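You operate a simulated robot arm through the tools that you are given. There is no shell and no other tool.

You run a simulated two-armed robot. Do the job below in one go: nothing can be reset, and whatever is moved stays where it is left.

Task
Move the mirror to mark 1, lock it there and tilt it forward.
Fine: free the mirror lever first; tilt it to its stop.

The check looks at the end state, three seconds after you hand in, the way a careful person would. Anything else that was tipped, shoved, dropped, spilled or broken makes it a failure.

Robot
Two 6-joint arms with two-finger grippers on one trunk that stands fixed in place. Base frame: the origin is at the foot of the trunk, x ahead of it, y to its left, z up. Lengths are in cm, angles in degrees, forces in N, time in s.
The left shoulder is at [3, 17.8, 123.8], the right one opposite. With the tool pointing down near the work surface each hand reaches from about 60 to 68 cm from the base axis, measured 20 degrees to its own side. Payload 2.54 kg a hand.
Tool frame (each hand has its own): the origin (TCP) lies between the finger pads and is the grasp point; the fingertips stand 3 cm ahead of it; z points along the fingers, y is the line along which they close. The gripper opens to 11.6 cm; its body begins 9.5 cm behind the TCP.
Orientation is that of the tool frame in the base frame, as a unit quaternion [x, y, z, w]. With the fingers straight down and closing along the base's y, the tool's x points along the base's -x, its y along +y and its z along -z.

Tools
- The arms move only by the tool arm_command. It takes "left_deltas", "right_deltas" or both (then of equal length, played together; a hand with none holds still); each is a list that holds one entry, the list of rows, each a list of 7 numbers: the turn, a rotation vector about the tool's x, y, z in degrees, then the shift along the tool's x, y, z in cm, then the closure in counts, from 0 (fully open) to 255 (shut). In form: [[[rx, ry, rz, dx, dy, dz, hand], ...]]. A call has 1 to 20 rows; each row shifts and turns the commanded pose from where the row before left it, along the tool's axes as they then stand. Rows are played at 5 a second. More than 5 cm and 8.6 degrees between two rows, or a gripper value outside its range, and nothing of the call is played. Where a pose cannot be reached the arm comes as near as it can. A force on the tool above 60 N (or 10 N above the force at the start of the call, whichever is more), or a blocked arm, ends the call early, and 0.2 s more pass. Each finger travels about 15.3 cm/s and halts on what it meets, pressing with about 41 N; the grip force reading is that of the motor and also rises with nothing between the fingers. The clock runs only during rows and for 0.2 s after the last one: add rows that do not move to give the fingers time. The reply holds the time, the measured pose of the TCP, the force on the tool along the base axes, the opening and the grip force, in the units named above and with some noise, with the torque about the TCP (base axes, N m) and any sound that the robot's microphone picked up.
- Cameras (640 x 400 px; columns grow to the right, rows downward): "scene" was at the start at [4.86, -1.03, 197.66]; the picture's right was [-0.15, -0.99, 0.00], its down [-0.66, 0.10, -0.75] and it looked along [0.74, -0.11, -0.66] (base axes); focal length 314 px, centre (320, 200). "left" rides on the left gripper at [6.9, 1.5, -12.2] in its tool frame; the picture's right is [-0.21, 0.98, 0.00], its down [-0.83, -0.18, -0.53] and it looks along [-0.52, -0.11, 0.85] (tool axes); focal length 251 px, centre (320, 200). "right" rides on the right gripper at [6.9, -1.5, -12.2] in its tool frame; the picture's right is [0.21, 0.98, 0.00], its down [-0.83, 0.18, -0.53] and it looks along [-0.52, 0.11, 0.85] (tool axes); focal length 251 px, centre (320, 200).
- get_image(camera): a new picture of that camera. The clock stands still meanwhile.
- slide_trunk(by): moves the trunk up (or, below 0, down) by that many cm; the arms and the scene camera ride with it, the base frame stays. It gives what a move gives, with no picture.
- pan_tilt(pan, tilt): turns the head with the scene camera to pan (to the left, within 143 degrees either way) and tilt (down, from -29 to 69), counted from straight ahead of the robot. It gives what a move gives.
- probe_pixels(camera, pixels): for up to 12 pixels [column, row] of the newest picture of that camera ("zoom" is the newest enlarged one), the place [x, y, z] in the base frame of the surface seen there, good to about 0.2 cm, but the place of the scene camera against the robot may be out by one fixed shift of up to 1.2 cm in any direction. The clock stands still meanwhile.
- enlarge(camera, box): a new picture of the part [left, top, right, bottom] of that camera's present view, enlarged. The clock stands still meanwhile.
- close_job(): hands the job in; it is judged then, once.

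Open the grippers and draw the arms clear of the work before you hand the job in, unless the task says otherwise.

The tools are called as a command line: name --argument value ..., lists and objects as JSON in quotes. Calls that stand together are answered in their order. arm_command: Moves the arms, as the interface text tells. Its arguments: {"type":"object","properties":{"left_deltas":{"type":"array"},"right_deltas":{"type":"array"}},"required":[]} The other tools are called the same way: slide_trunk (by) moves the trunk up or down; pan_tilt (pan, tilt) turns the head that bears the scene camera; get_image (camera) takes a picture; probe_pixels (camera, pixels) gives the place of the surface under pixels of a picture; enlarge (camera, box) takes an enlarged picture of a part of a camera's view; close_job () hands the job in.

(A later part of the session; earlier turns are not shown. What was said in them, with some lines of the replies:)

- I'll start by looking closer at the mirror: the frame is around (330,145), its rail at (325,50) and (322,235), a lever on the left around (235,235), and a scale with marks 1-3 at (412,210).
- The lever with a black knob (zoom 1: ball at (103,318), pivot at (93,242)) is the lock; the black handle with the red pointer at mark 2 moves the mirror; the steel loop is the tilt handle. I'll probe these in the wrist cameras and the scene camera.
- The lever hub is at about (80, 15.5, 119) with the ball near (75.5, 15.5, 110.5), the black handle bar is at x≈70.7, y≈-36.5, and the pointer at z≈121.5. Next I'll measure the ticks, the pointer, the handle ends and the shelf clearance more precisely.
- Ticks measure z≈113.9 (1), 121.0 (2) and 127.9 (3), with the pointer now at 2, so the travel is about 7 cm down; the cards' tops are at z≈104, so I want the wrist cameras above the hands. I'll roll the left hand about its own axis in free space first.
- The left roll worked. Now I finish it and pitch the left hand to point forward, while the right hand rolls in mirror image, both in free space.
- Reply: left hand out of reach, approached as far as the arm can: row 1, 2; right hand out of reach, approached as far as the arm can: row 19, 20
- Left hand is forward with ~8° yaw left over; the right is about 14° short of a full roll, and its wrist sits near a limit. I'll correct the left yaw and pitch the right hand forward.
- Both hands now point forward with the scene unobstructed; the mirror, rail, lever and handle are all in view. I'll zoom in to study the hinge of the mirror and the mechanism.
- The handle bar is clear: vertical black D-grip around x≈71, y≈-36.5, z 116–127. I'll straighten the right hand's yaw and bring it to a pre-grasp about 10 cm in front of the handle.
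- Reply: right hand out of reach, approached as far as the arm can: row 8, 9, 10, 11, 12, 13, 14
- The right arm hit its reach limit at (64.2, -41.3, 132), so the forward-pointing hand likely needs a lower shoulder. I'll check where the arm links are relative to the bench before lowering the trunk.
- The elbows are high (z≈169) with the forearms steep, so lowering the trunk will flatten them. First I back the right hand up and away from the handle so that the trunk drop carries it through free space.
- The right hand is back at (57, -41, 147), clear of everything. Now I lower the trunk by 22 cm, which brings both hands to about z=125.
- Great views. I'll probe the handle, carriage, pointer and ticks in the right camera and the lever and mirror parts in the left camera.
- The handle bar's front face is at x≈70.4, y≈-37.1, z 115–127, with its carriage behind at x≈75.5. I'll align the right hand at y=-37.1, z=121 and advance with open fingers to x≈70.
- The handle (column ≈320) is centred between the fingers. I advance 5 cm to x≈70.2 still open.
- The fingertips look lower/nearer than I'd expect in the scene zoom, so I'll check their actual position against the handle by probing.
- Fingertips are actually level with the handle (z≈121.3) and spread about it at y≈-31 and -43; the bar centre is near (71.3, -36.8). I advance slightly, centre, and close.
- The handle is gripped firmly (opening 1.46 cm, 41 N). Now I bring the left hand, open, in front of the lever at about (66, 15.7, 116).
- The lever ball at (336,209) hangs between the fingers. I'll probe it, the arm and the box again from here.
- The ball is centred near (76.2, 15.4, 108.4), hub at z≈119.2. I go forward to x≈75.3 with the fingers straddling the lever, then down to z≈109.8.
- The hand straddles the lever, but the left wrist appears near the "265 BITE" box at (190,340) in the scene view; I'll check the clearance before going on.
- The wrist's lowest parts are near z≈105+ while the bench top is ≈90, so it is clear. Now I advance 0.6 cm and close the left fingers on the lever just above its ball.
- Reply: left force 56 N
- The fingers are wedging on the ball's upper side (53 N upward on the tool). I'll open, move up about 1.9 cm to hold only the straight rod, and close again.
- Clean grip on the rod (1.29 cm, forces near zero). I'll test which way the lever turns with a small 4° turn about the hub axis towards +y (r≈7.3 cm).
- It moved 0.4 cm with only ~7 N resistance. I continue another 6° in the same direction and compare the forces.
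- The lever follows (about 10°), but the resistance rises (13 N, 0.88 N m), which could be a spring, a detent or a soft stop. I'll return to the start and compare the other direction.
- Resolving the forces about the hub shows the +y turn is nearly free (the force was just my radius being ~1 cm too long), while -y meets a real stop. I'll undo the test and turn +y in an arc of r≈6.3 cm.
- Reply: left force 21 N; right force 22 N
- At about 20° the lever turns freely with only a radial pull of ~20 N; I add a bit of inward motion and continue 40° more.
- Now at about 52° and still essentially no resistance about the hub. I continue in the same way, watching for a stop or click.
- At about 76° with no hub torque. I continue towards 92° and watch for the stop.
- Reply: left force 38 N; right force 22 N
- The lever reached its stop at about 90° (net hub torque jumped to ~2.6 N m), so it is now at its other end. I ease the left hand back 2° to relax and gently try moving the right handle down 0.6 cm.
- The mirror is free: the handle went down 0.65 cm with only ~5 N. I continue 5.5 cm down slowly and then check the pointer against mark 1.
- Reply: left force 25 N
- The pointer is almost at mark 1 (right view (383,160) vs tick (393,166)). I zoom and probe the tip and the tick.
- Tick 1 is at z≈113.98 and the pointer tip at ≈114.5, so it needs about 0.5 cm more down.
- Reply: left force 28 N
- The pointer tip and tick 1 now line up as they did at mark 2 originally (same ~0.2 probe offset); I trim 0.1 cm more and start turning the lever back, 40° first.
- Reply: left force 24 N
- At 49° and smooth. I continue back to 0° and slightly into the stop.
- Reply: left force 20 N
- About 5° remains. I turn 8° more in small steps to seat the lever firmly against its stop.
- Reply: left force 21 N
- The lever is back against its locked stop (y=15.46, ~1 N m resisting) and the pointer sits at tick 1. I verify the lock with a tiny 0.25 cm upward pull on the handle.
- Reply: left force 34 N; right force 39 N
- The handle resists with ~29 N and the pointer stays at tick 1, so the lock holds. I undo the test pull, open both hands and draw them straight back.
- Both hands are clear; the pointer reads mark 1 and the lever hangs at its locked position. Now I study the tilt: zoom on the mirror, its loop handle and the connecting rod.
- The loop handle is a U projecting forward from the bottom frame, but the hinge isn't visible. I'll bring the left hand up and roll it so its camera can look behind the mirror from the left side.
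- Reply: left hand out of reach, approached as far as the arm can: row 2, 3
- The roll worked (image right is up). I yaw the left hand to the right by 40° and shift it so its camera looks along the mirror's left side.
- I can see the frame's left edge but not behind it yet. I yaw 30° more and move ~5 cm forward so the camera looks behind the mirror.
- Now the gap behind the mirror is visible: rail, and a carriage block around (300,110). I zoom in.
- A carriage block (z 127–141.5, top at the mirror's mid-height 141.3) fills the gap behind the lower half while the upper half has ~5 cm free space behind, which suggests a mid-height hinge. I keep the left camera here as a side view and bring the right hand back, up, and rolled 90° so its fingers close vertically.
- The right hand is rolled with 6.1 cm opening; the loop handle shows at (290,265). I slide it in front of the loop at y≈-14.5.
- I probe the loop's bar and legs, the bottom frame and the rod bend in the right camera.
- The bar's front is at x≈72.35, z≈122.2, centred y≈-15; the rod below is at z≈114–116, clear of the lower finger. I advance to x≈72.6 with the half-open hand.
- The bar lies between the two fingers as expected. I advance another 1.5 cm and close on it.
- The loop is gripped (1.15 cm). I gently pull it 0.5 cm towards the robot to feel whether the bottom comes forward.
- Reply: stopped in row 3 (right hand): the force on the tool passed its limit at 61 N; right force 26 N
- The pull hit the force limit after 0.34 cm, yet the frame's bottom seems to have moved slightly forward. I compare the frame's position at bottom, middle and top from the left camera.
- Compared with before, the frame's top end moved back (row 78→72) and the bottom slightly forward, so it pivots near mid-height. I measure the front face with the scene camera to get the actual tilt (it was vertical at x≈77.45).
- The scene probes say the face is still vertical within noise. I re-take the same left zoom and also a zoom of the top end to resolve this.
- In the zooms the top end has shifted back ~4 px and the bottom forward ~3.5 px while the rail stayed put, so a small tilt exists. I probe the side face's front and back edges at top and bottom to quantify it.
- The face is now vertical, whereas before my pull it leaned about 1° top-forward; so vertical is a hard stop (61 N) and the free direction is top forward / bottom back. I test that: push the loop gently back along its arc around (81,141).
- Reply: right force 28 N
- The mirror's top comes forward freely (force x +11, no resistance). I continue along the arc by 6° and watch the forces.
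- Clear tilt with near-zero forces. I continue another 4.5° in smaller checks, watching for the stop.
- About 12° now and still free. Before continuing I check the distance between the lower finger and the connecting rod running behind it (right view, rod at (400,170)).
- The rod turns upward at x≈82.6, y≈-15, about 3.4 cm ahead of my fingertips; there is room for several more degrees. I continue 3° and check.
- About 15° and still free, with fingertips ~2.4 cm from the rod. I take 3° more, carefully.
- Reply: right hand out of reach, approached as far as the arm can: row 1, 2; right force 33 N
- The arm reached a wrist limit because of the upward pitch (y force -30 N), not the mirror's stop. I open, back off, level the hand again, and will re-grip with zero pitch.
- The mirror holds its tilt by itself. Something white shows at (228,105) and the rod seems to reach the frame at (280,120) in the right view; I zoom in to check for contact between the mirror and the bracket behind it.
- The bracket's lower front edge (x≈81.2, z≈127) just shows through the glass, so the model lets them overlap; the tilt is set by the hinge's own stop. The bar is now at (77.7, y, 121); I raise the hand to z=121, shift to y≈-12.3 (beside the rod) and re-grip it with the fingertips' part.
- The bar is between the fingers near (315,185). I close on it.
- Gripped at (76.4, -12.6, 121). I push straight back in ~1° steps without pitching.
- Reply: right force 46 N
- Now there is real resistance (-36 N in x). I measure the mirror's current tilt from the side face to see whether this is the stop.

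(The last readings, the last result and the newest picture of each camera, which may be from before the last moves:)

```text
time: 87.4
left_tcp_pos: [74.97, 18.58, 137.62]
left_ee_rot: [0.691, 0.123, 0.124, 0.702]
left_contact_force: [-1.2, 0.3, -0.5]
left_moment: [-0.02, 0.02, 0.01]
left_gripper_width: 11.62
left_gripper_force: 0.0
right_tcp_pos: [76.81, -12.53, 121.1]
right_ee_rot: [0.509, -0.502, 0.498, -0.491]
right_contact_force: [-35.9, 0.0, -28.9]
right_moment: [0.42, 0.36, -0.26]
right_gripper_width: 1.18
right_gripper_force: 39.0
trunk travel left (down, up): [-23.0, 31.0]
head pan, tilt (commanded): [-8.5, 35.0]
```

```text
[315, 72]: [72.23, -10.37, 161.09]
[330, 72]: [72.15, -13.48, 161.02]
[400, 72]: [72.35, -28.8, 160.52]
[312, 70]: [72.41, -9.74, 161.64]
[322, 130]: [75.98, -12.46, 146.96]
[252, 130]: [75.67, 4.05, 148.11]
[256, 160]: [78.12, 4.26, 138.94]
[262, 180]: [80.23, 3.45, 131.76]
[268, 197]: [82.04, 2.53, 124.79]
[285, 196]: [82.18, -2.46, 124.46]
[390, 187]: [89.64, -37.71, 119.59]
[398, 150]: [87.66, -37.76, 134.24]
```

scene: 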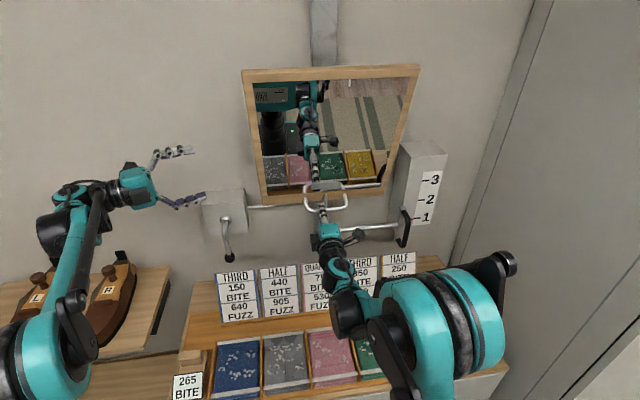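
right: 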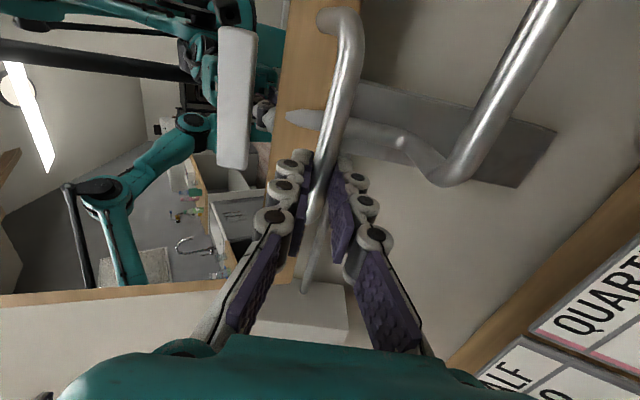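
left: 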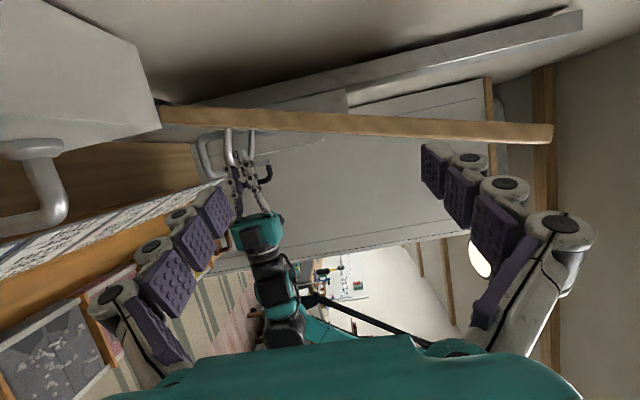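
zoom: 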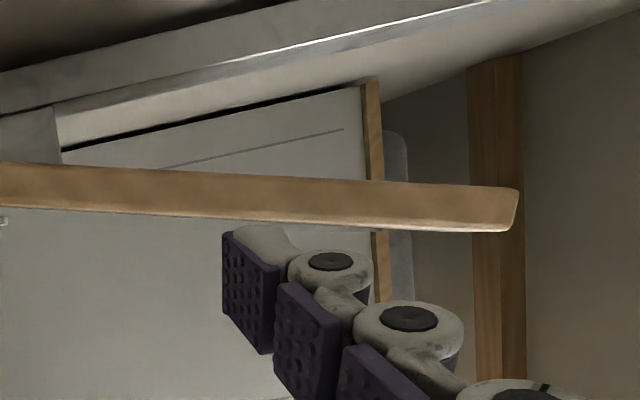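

Both cameras give a tilt of about 15.1° and it hasn't changed since the earlier 15° point, so this looks like the stop. To confirm, I ease the hand down 0.15 cm to remove the vertical load and push slightly more.

arm_command --right_deltas '[[[0, 0, 0, 0, 0.15, 0, 255], [0, 0, 0, 0, 0, 0.1, 255], [0, 0, 0, 0, 0, 0, 255]]]'

get_image --camera "left"

probe_pixels --camera "left" --pixels '[[548, 133], [500, 128], [450, 124], [400, 121], [350, 119], [300, 117], [250, 114], [200, 114], [180, 113], [170, 112]]'

```text
time: 88.2
left_tcp_pos: [74.69, 18.37, 137.89]
left_ee_rot: [0.692, 0.121, 0.123, 0.701]
left_contact_force: [0.7, 0.7, -0.1]
left_moment: [-0.01, 0.03, 0.01]
left_gripper_width: 11.59
left_gripper_force: 0.0
right_tcp_pos: [76.88, -12.6, 121.17]
right_ee_rot: [0.507, -0.503, 0.498, -0.492]
right_contact_force: [-32.8, -4.2, -2.4]
right_moment: [0.48, 0.03, -0.03]
right_gripper_width: 1.17
right_gripper_force: 39.0
trunk travel left (down, up): [-23.0, 31.0]
head pan, tilt (commanded): [-8.5, 35.0]
```

```text
taken
```

left: 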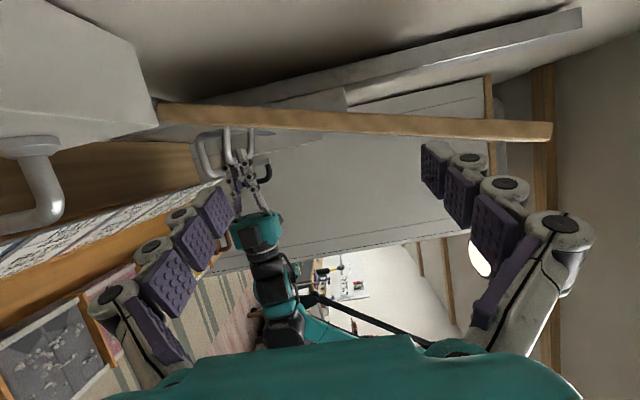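

```text
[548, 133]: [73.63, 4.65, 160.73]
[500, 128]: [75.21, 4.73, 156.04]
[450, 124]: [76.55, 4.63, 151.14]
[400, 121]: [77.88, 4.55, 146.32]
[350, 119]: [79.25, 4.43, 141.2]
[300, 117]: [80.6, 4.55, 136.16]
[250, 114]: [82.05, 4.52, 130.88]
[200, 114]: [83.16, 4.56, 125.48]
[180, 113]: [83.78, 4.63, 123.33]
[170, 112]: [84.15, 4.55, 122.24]
```

With the vertical load gone the mirror still resists with 33 N and doesn't move (tilt ≈15.2°), whereas it moved with under 5 N before: it's at its stop. I open the hand and withdraw straight back.

arm_command --right_deltas '[[[0, 0, 0, 0, 0, -0.1, 255], [0, 0, 0, 0, 0, 0, 180], [0, 0, 0, 0, 0, 0, 120], [0, 0, 0, 0, 0, 0, 120], [0, 0, 0, 0, 0, -1, 120], [0, 0, 0, 0, 0, -1.5, 120], [0, 0, 0, 0, 0, -2, 120], [0, 0, 0, 0, 0, -2, 120], [0, 0, 0, 0, 0, -2, 120], [0, 0, 0, 0, 0, -2, 120], [0, 0, 0, 0, 0, -2, 120], [0, 0, 0, 0, 0, 0, 120]]]'

get_image --camera "left"

get_image --camera "scene"

get_image --camera "right"

```text
time: 90.8
left_tcp_pos: [75.17, 18.76, 137.44]
left_ee_rot: [0.691, 0.123, 0.121, 0.702]
left_contact_force: [0.2, 0.2, -1.1]
left_moment: [0.0, -0.05, -0.01]
left_gripper_width: 11.6
left_gripper_force: 0.0
right_tcp_pos: [64.67, -12.33, 121.16]
right_ee_rot: [0.509, -0.504, 0.497, -0.49]
right_contact_force: [0.6, 0.6, -0.3]
right_moment: [-0.01, 0.01, -0.03]
right_gripper_width: 6.11
right_gripper_force: 0.0
trunk travel left (down, up): [-23.0, 31.0]
head pan, tilt (commanded): [-8.5, 35.0]
```

```text
taken
```

left: 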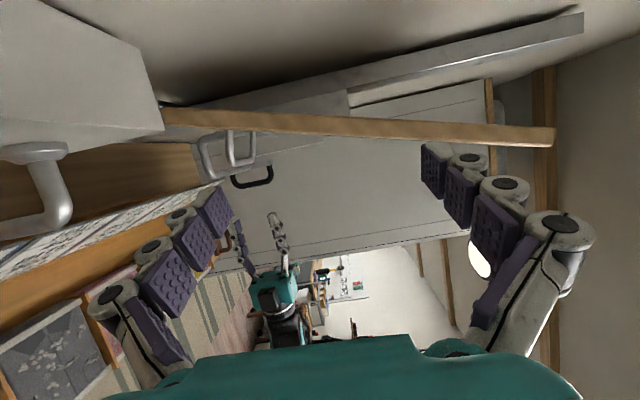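

```text
taken
```

scene: 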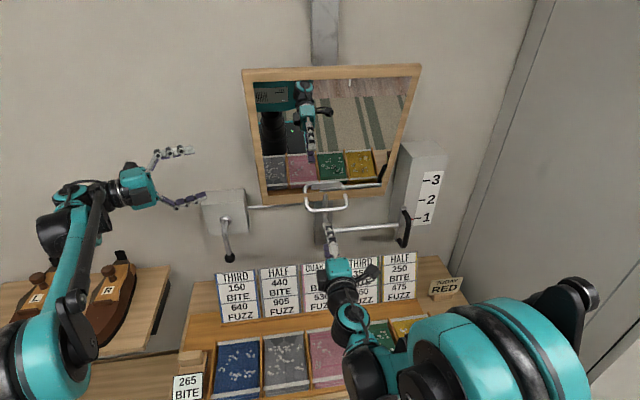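

```text
taken
```

right: 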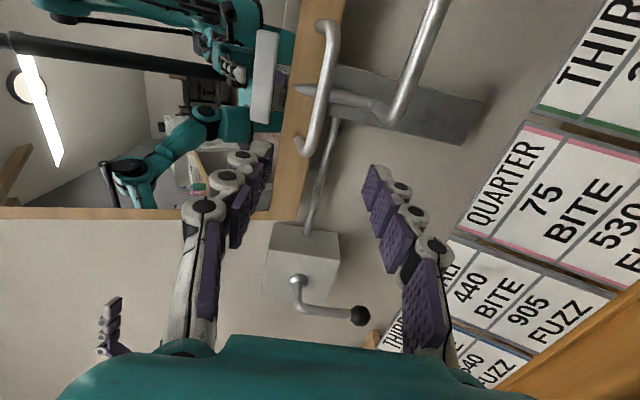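

The mirror stays tilted after release. I measure its tilt again, plus the pointer/tick and the lever.

probe_pixels --camera "scene" --pixels '[[300, 73], [330, 71], [400, 71], [252, 130], [256, 160], [262, 180], [268, 197], [285, 196], [290, 195], [412, 219], [417, 217], [422, 217]]'

probe_pixels --camera "left" --pixels '[[548, 138], [500, 131], [450, 127], [400, 124], [350, 122], [300, 119], [250, 117], [200, 116], [180, 116], [175, 115]]'

enlarge --camera "scene" --box '[190, 160, 450, 270]'

```text
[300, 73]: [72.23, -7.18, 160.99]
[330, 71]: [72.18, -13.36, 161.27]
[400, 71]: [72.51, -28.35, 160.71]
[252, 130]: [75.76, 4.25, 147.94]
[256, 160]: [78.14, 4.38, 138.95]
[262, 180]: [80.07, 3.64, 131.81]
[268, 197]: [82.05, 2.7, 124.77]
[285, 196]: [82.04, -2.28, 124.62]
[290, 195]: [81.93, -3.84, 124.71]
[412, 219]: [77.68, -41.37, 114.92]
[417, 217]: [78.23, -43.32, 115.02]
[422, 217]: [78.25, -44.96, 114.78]
```

```text
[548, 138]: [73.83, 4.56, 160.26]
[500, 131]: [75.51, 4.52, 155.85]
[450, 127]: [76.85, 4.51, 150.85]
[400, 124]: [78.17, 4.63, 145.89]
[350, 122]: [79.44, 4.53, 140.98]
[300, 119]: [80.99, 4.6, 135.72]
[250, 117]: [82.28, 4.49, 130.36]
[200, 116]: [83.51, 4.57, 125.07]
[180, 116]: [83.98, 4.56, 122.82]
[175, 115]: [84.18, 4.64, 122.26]
```

```text
2.46 times, centred on (320, 215) of scene
```

zoom: 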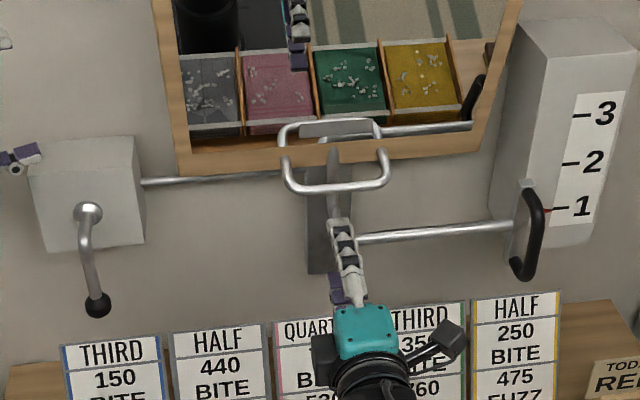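

Tilt reads 15.1° after release. To be sure that was really the stop, I probe the bar again (its front was at x≈77.1 before my last push).

probe_pixels --camera "right" --pixels '[[328, 60], [320, 90], [313, 115], [307, 135], [302, 150], [265, 60], [262, 100], [335, 30]]'

enlarge --camera "right" --box '[220, 0, 440, 180]'

```text
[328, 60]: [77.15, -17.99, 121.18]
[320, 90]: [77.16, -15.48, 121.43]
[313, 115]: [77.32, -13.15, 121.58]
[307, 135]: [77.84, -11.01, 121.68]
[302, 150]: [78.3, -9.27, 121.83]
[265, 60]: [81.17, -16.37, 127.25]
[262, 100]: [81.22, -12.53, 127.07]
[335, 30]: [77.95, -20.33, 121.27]
```

```text
2.22 times, centred on (330, 90) of right
```

zoom: 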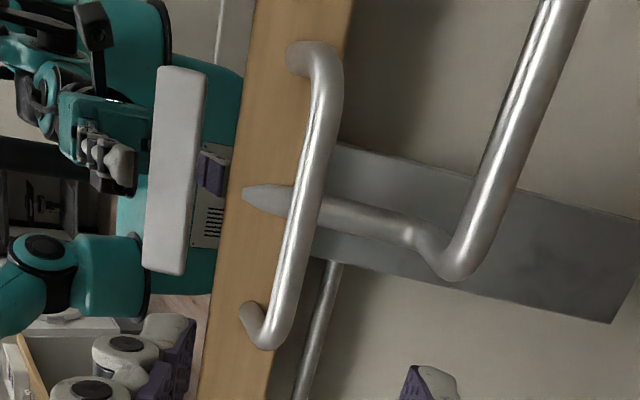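

The bar front is still at x≈77.15, unchanged by the 33 N push, so it really is at the stop. Now I move the right hand back and right, where its camera can check the pointer.

arm_command --right_deltas '[[[0, 0, 0, 0, 0, -1.5, 120], [0, 0, 0, 0, 0, -1.5, 120], [0, 0, 0, 2.5, 0, 0, 120], [0, 0, 0, 2.5, 0, 0, 120], [0, 0, 0, 2.5, 0, 0, 120], [0, 0, 0, 2.5, 0, 0, 120], [0, 0, 0, 2.5, 0, 0, 120], [0, 0, 0, 2.5, 0, 0, 120], [0, 0, 0, 2.5, 0, 0, 120], [0, 0, 0, 2.5, 0, 0, 120], [0, 0, 0, 2.5, 0, 0, 120], [0, 0, 0, 0, 0, 0, 120]]]'

get_image --camera "right"

```text
time: 93.4
left_tcp_pos: [75.22, 18.67, 137.54]
left_ee_rot: [0.692, 0.122, 0.123, 0.701]
left_contact_force: [-0.8, 0.1, 0.8]
left_moment: [-0.01, -0.01, 0.01]
left_gripper_width: 11.58
left_gripper_force: 0.1
right_tcp_pos: [62.02, -30.69, 120.98]
right_ee_rot: [-0.511, 0.513, -0.491, 0.485]
right_contact_force: [0.4, 0.3, -0.2]
right_moment: [0.01, 0.01, 0.0]
right_gripper_width: 6.14
right_gripper_force: 0.1
right hand out of reach, approached as far as the arm can: row 4, 5, 6, 10, 11
trunk travel left (down, up): [-23.0, 31.0]
head pan, tilt (commanded): [-8.5, 35.0]
```

```text
taken
```

right: 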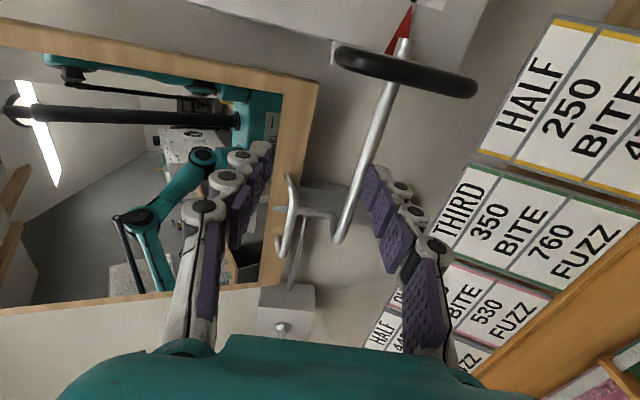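

Near the inner reach limit here; I raise the hand 8 cm (mirror's face is ≥10 cm ahead) and continue right, then look at the pointer.

arm_command --right_deltas '[[[0, 0, 0, 0, -2, 0, 120], [0, 0, 0, 0, -2, 0, 120], [0, 0, 0, 0, -2, 0, 120], [0, 0, 0, 0, -2, 0, 120], [0, 0, 0, 2, 0, -0.5, 120], [0, 0, 0, 2, 0, -0.5, 120], [0, 0, 0, 2, 0, -0.5, 120], [0, 0, 0, 2, 0, -0.5, 120], [0, 0, 0, 2, 0, -0.5, 120], [0, 0, 0, 0, 0, 0, 120]]]'

get_image --camera "right"

get_image --camera "scene"

```text
time: 95.6
left_tcp_pos: [75.21, 18.7, 137.53]
left_ee_rot: [0.691, 0.122, 0.122, 0.702]
left_contact_force: [-0.5, 0.6, 0.0]
left_moment: [-0.01, 0.03, 0.01]
left_gripper_width: 11.61
left_gripper_force: 0.1
right_tcp_pos: [61.43, -36.08, 129.12]
right_ee_rot: [-0.511, 0.521, -0.484, 0.484]
right_contact_force: [0.3, -0.7, -0.1]
right_moment: [-0.01, -0.02, -0.02]
right_gripper_width: 6.14
right_gripper_force: 0.1
right hand out of reach, approached as far as the arm can: row 1, 2, 3, 4, 5, 6, 7, 8, 9
trunk travel left (down, up): [-23.0, 31.0]
head pan, tilt (commanded): [-8.5, 35.0]
```

```text
taken
```

right: 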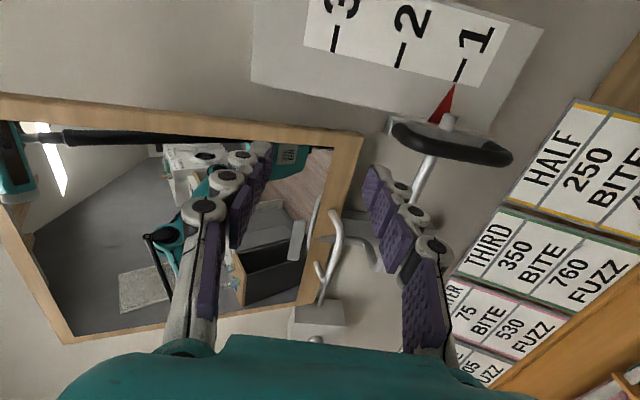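

```text
taken
```

scene: 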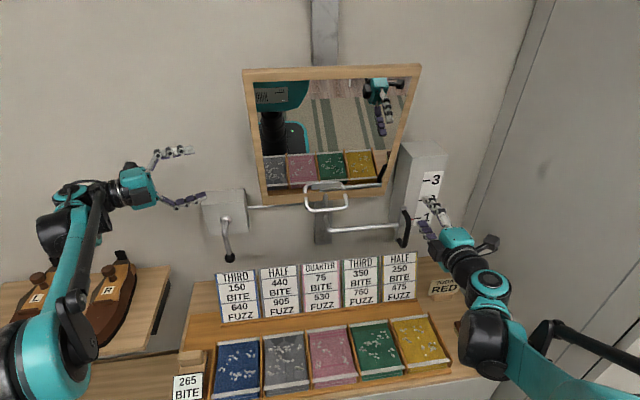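

The pointer's red tip at (455,86) meets tick 1 at (461,72). I probe both to verify the final height.

enlarge --camera "right" --box '[390, 20, 520, 150]'

probe_pixels --camera "right" --pixels '[[454, 88], [452, 92], [448, 100], [460, 75], [462, 70], [464, 63], [402, 55], [400, 62], [336, 40], [444, 108], [440, 115], [436, 118]]'

```text
3.08 times, centred on (455, 85) of right
```

zoom: 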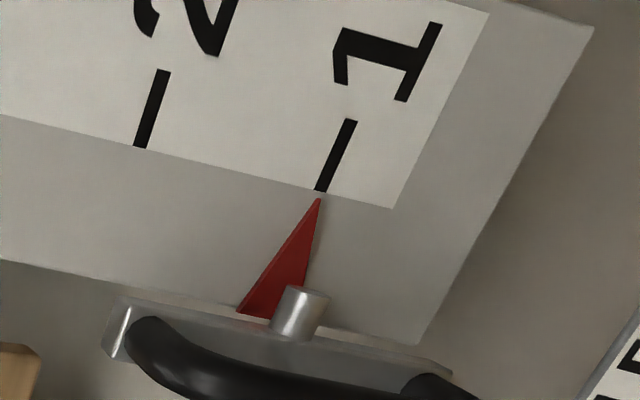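

```text
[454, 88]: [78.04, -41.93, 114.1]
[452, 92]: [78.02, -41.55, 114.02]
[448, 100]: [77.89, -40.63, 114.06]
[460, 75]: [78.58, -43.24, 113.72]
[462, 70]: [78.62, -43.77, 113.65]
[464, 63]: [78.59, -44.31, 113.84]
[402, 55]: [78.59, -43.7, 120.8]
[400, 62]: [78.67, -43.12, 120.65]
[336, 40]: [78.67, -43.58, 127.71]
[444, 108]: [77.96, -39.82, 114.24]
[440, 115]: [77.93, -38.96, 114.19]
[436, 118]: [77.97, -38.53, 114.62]
```

The pointer tip lines up with tick 1 (same ~0.2–0.3 cm probe offset as it had at mark 2 originally). Now I draw the arms clear: the left hand backs away, un-yaws and retreats; the right hand opens and rises back.

arm_command --left_deltas '[[[0, 0, 0, 0, 0, -2, 0], [0, 0, 0, 0, 0, -2, 0], [0, 0, 0, 0, 0, -2, 0], [0, 7.5, 0, 0, 0, 0, 0], [0, 7.5, 0, 0, 0, 0, 0], [0, 7.5, 0, 0, 0, 0, 0], [0, 7.5, 0, 0, 0, 0, 0], [0, 7.5, 0, 0, 0, 0, 0], [0, 7.5, 0, 0, 0, 0, 0], [0, 7.5, 0, 0, 0, 0, 0], [0, 7.5, 0, 0, 0, 0, 0], [0, 7.5, 0, 0, 0, 0, 0], [0, 0, 0, 0, 0, -2, 0], [0, 0, 0, 0, 0, -2, 0], [0, 0, 0, 0, 0, -2, 0], [0, 0, 0, 0, 0, -2, 0], [0, 0, 0, 0, 0, -2, 0], [0, 0, 0, 0, 0, 0, 0]]]'

arm_command --right_deltas '[[[0, 0, 0, 0, -2, -0.5, 120], [0, 0, 0, 0, -2, -0.5, 60], [0, 0, 0, 0, -2, -0.5, 0], [0, 0, 0, 0, -2, -0.5, 0], [0, 0, 0, 0, -2, -0.5, 0], [0, 0, 0, 0, 0, 0, 0], [0, 0, 0, 0, 0, 0, 0]]]'

get_image --camera "scene"

get_image --camera "left"

get_image --camera "right"

```text
time: 99.4
left_tcp_pos: [63.16, 24.71, 137.39]
left_ee_rot: [0.506, 0.492, 0.487, 0.515]
left_contact_force: [-0.2, -0.5, 1.0]
left_moment: [-0.02, -0.03, 0.0]
left_gripper_width: 11.6
left_gripper_force: 0.1
right_tcp_pos: [61.49, -36.07, 128.98]
right_ee_rot: [-0.511, 0.521, -0.484, 0.484]
right_contact_force: [-0.6, -0.1, -0.9]
right_moment: [-0.05, -0.01, 0.03]
right_gripper_width: 6.13
right_gripper_force: 0.1
trunk travel left (down, up): [-23.0, 31.0]
head pan, tilt (commanded): [-8.5, 35.0]
```

```text
time: 101.0
left_tcp_pos: [63.1, 24.67, 137.43]
left_ee_rot: [0.507, 0.492, 0.486, 0.515]
left_contact_force: [0.1, 0.6, 0.1]
left_moment: [-0.02, 0.01, 0.04]
left_gripper_width: 11.59
left_gripper_force: 0.0
right_tcp_pos: [60.66, -32.88, 139.1]
right_ee_rot: [-0.512, 0.516, -0.487, 0.484]
right_contact_force: [-0.2, -0.3, -0.2]
right_moment: [0.01, 0.01, -0.01]
right_gripper_width: 11.61
right_gripper_force: 0.1
right hand out of reach, approached as far as the arm can: row 1, 2, 3, 4, 5
trunk travel left (down, up): [-23.0, 31.0]
head pan, tilt (commanded): [-8.5, 35.0]
```

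```text
taken
```

scene: 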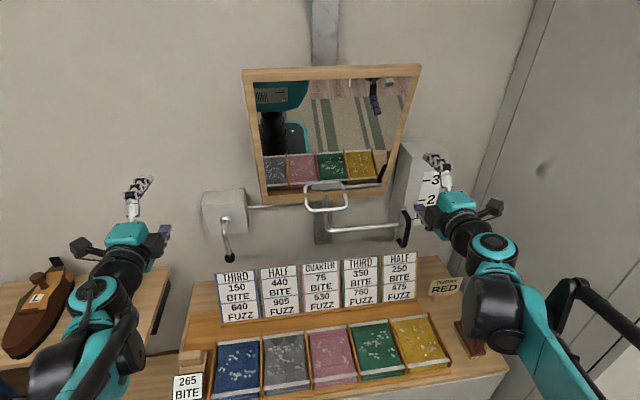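

```text
taken
```

left: 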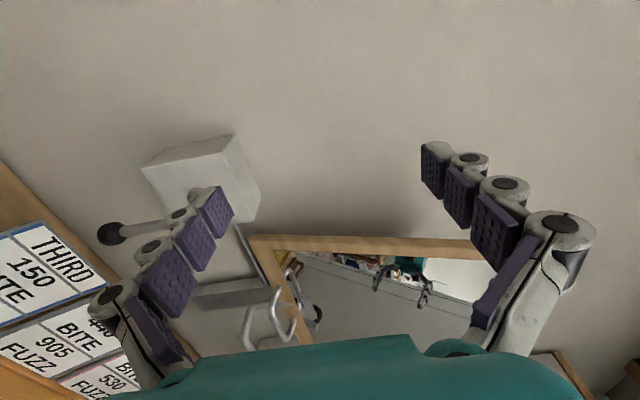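

```text
taken
```

right: 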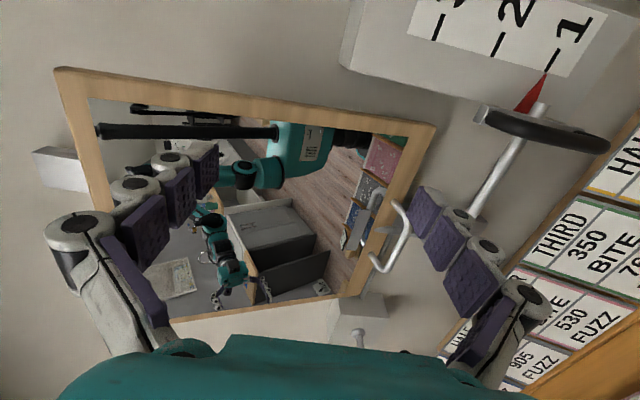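

All looks in place; I check that the right wrist isn't near the brush at (468,340) or the sign, and the left arm isn't near the shoes, before handing in.

probe_pixels --camera "scene" --pixels '[[468, 345], [462, 335], [490, 330], [490, 310], [515, 350], [447, 287], [100, 300], [75, 355], [125, 270], [60, 300], [490, 280], [110, 340]]'

enlarge --camera "scene" --box '[400, 240, 540, 390]'

```text
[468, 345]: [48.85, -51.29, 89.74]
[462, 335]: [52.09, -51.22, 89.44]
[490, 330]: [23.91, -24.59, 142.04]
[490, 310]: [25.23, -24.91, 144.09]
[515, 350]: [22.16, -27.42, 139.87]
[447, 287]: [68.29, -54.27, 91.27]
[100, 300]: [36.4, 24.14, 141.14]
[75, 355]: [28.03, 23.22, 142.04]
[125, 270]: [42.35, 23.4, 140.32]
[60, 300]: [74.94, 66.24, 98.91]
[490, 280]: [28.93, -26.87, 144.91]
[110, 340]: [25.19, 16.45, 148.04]
```

```text
2.67 times, centred on (470, 315) of scene
```

zoom: 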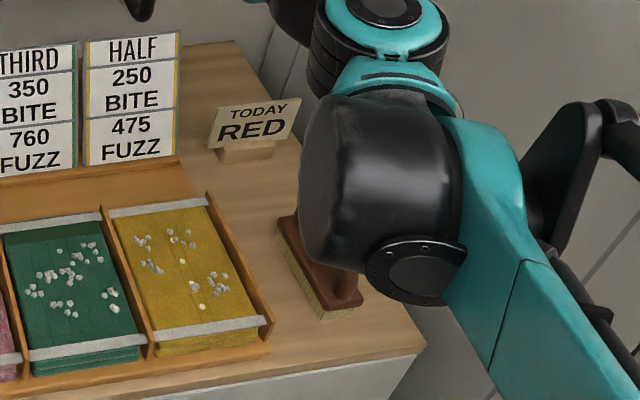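

The arms are high above the bench (z≥140), the brush, sign, cards, trays and shoes are where they were, the pointer is on mark 1, the lever is at its locked stop and the mirror is tilted forward at its stop. I hand the job in.

close_job

```text
The job is handed in.
```

The mirror is at mark 1, locked there, and tilted forward to its stop. I've handed the job in, and no result has come back yet.

- **Position:** I swung the lever about 90° to free the mirror, then lowered it 7 cm by the black handle. The pointer lines up with the mark 1 tick to within about 0.1 cm.
- **Lock:** The lever is back against the stop it started at. A short upward pull on the handle met about 29 N, and the pointer did not move.
- **Tilt:** The top leans forward about 15°. A further 33 N push on the loop handle did not move it, and it stayed put after I let go. At that angle the glass overlaps the bracket and rod behind it in the simulation. I took the hinge's own resistance as the stop.
- **Surroundings:** Both grippers are open and the arms are clear of the work. In the last pictures the cards, trays, sign and brush looked undisturbed. The left arm hid one of the shoes, but it stayed well above the shelf.
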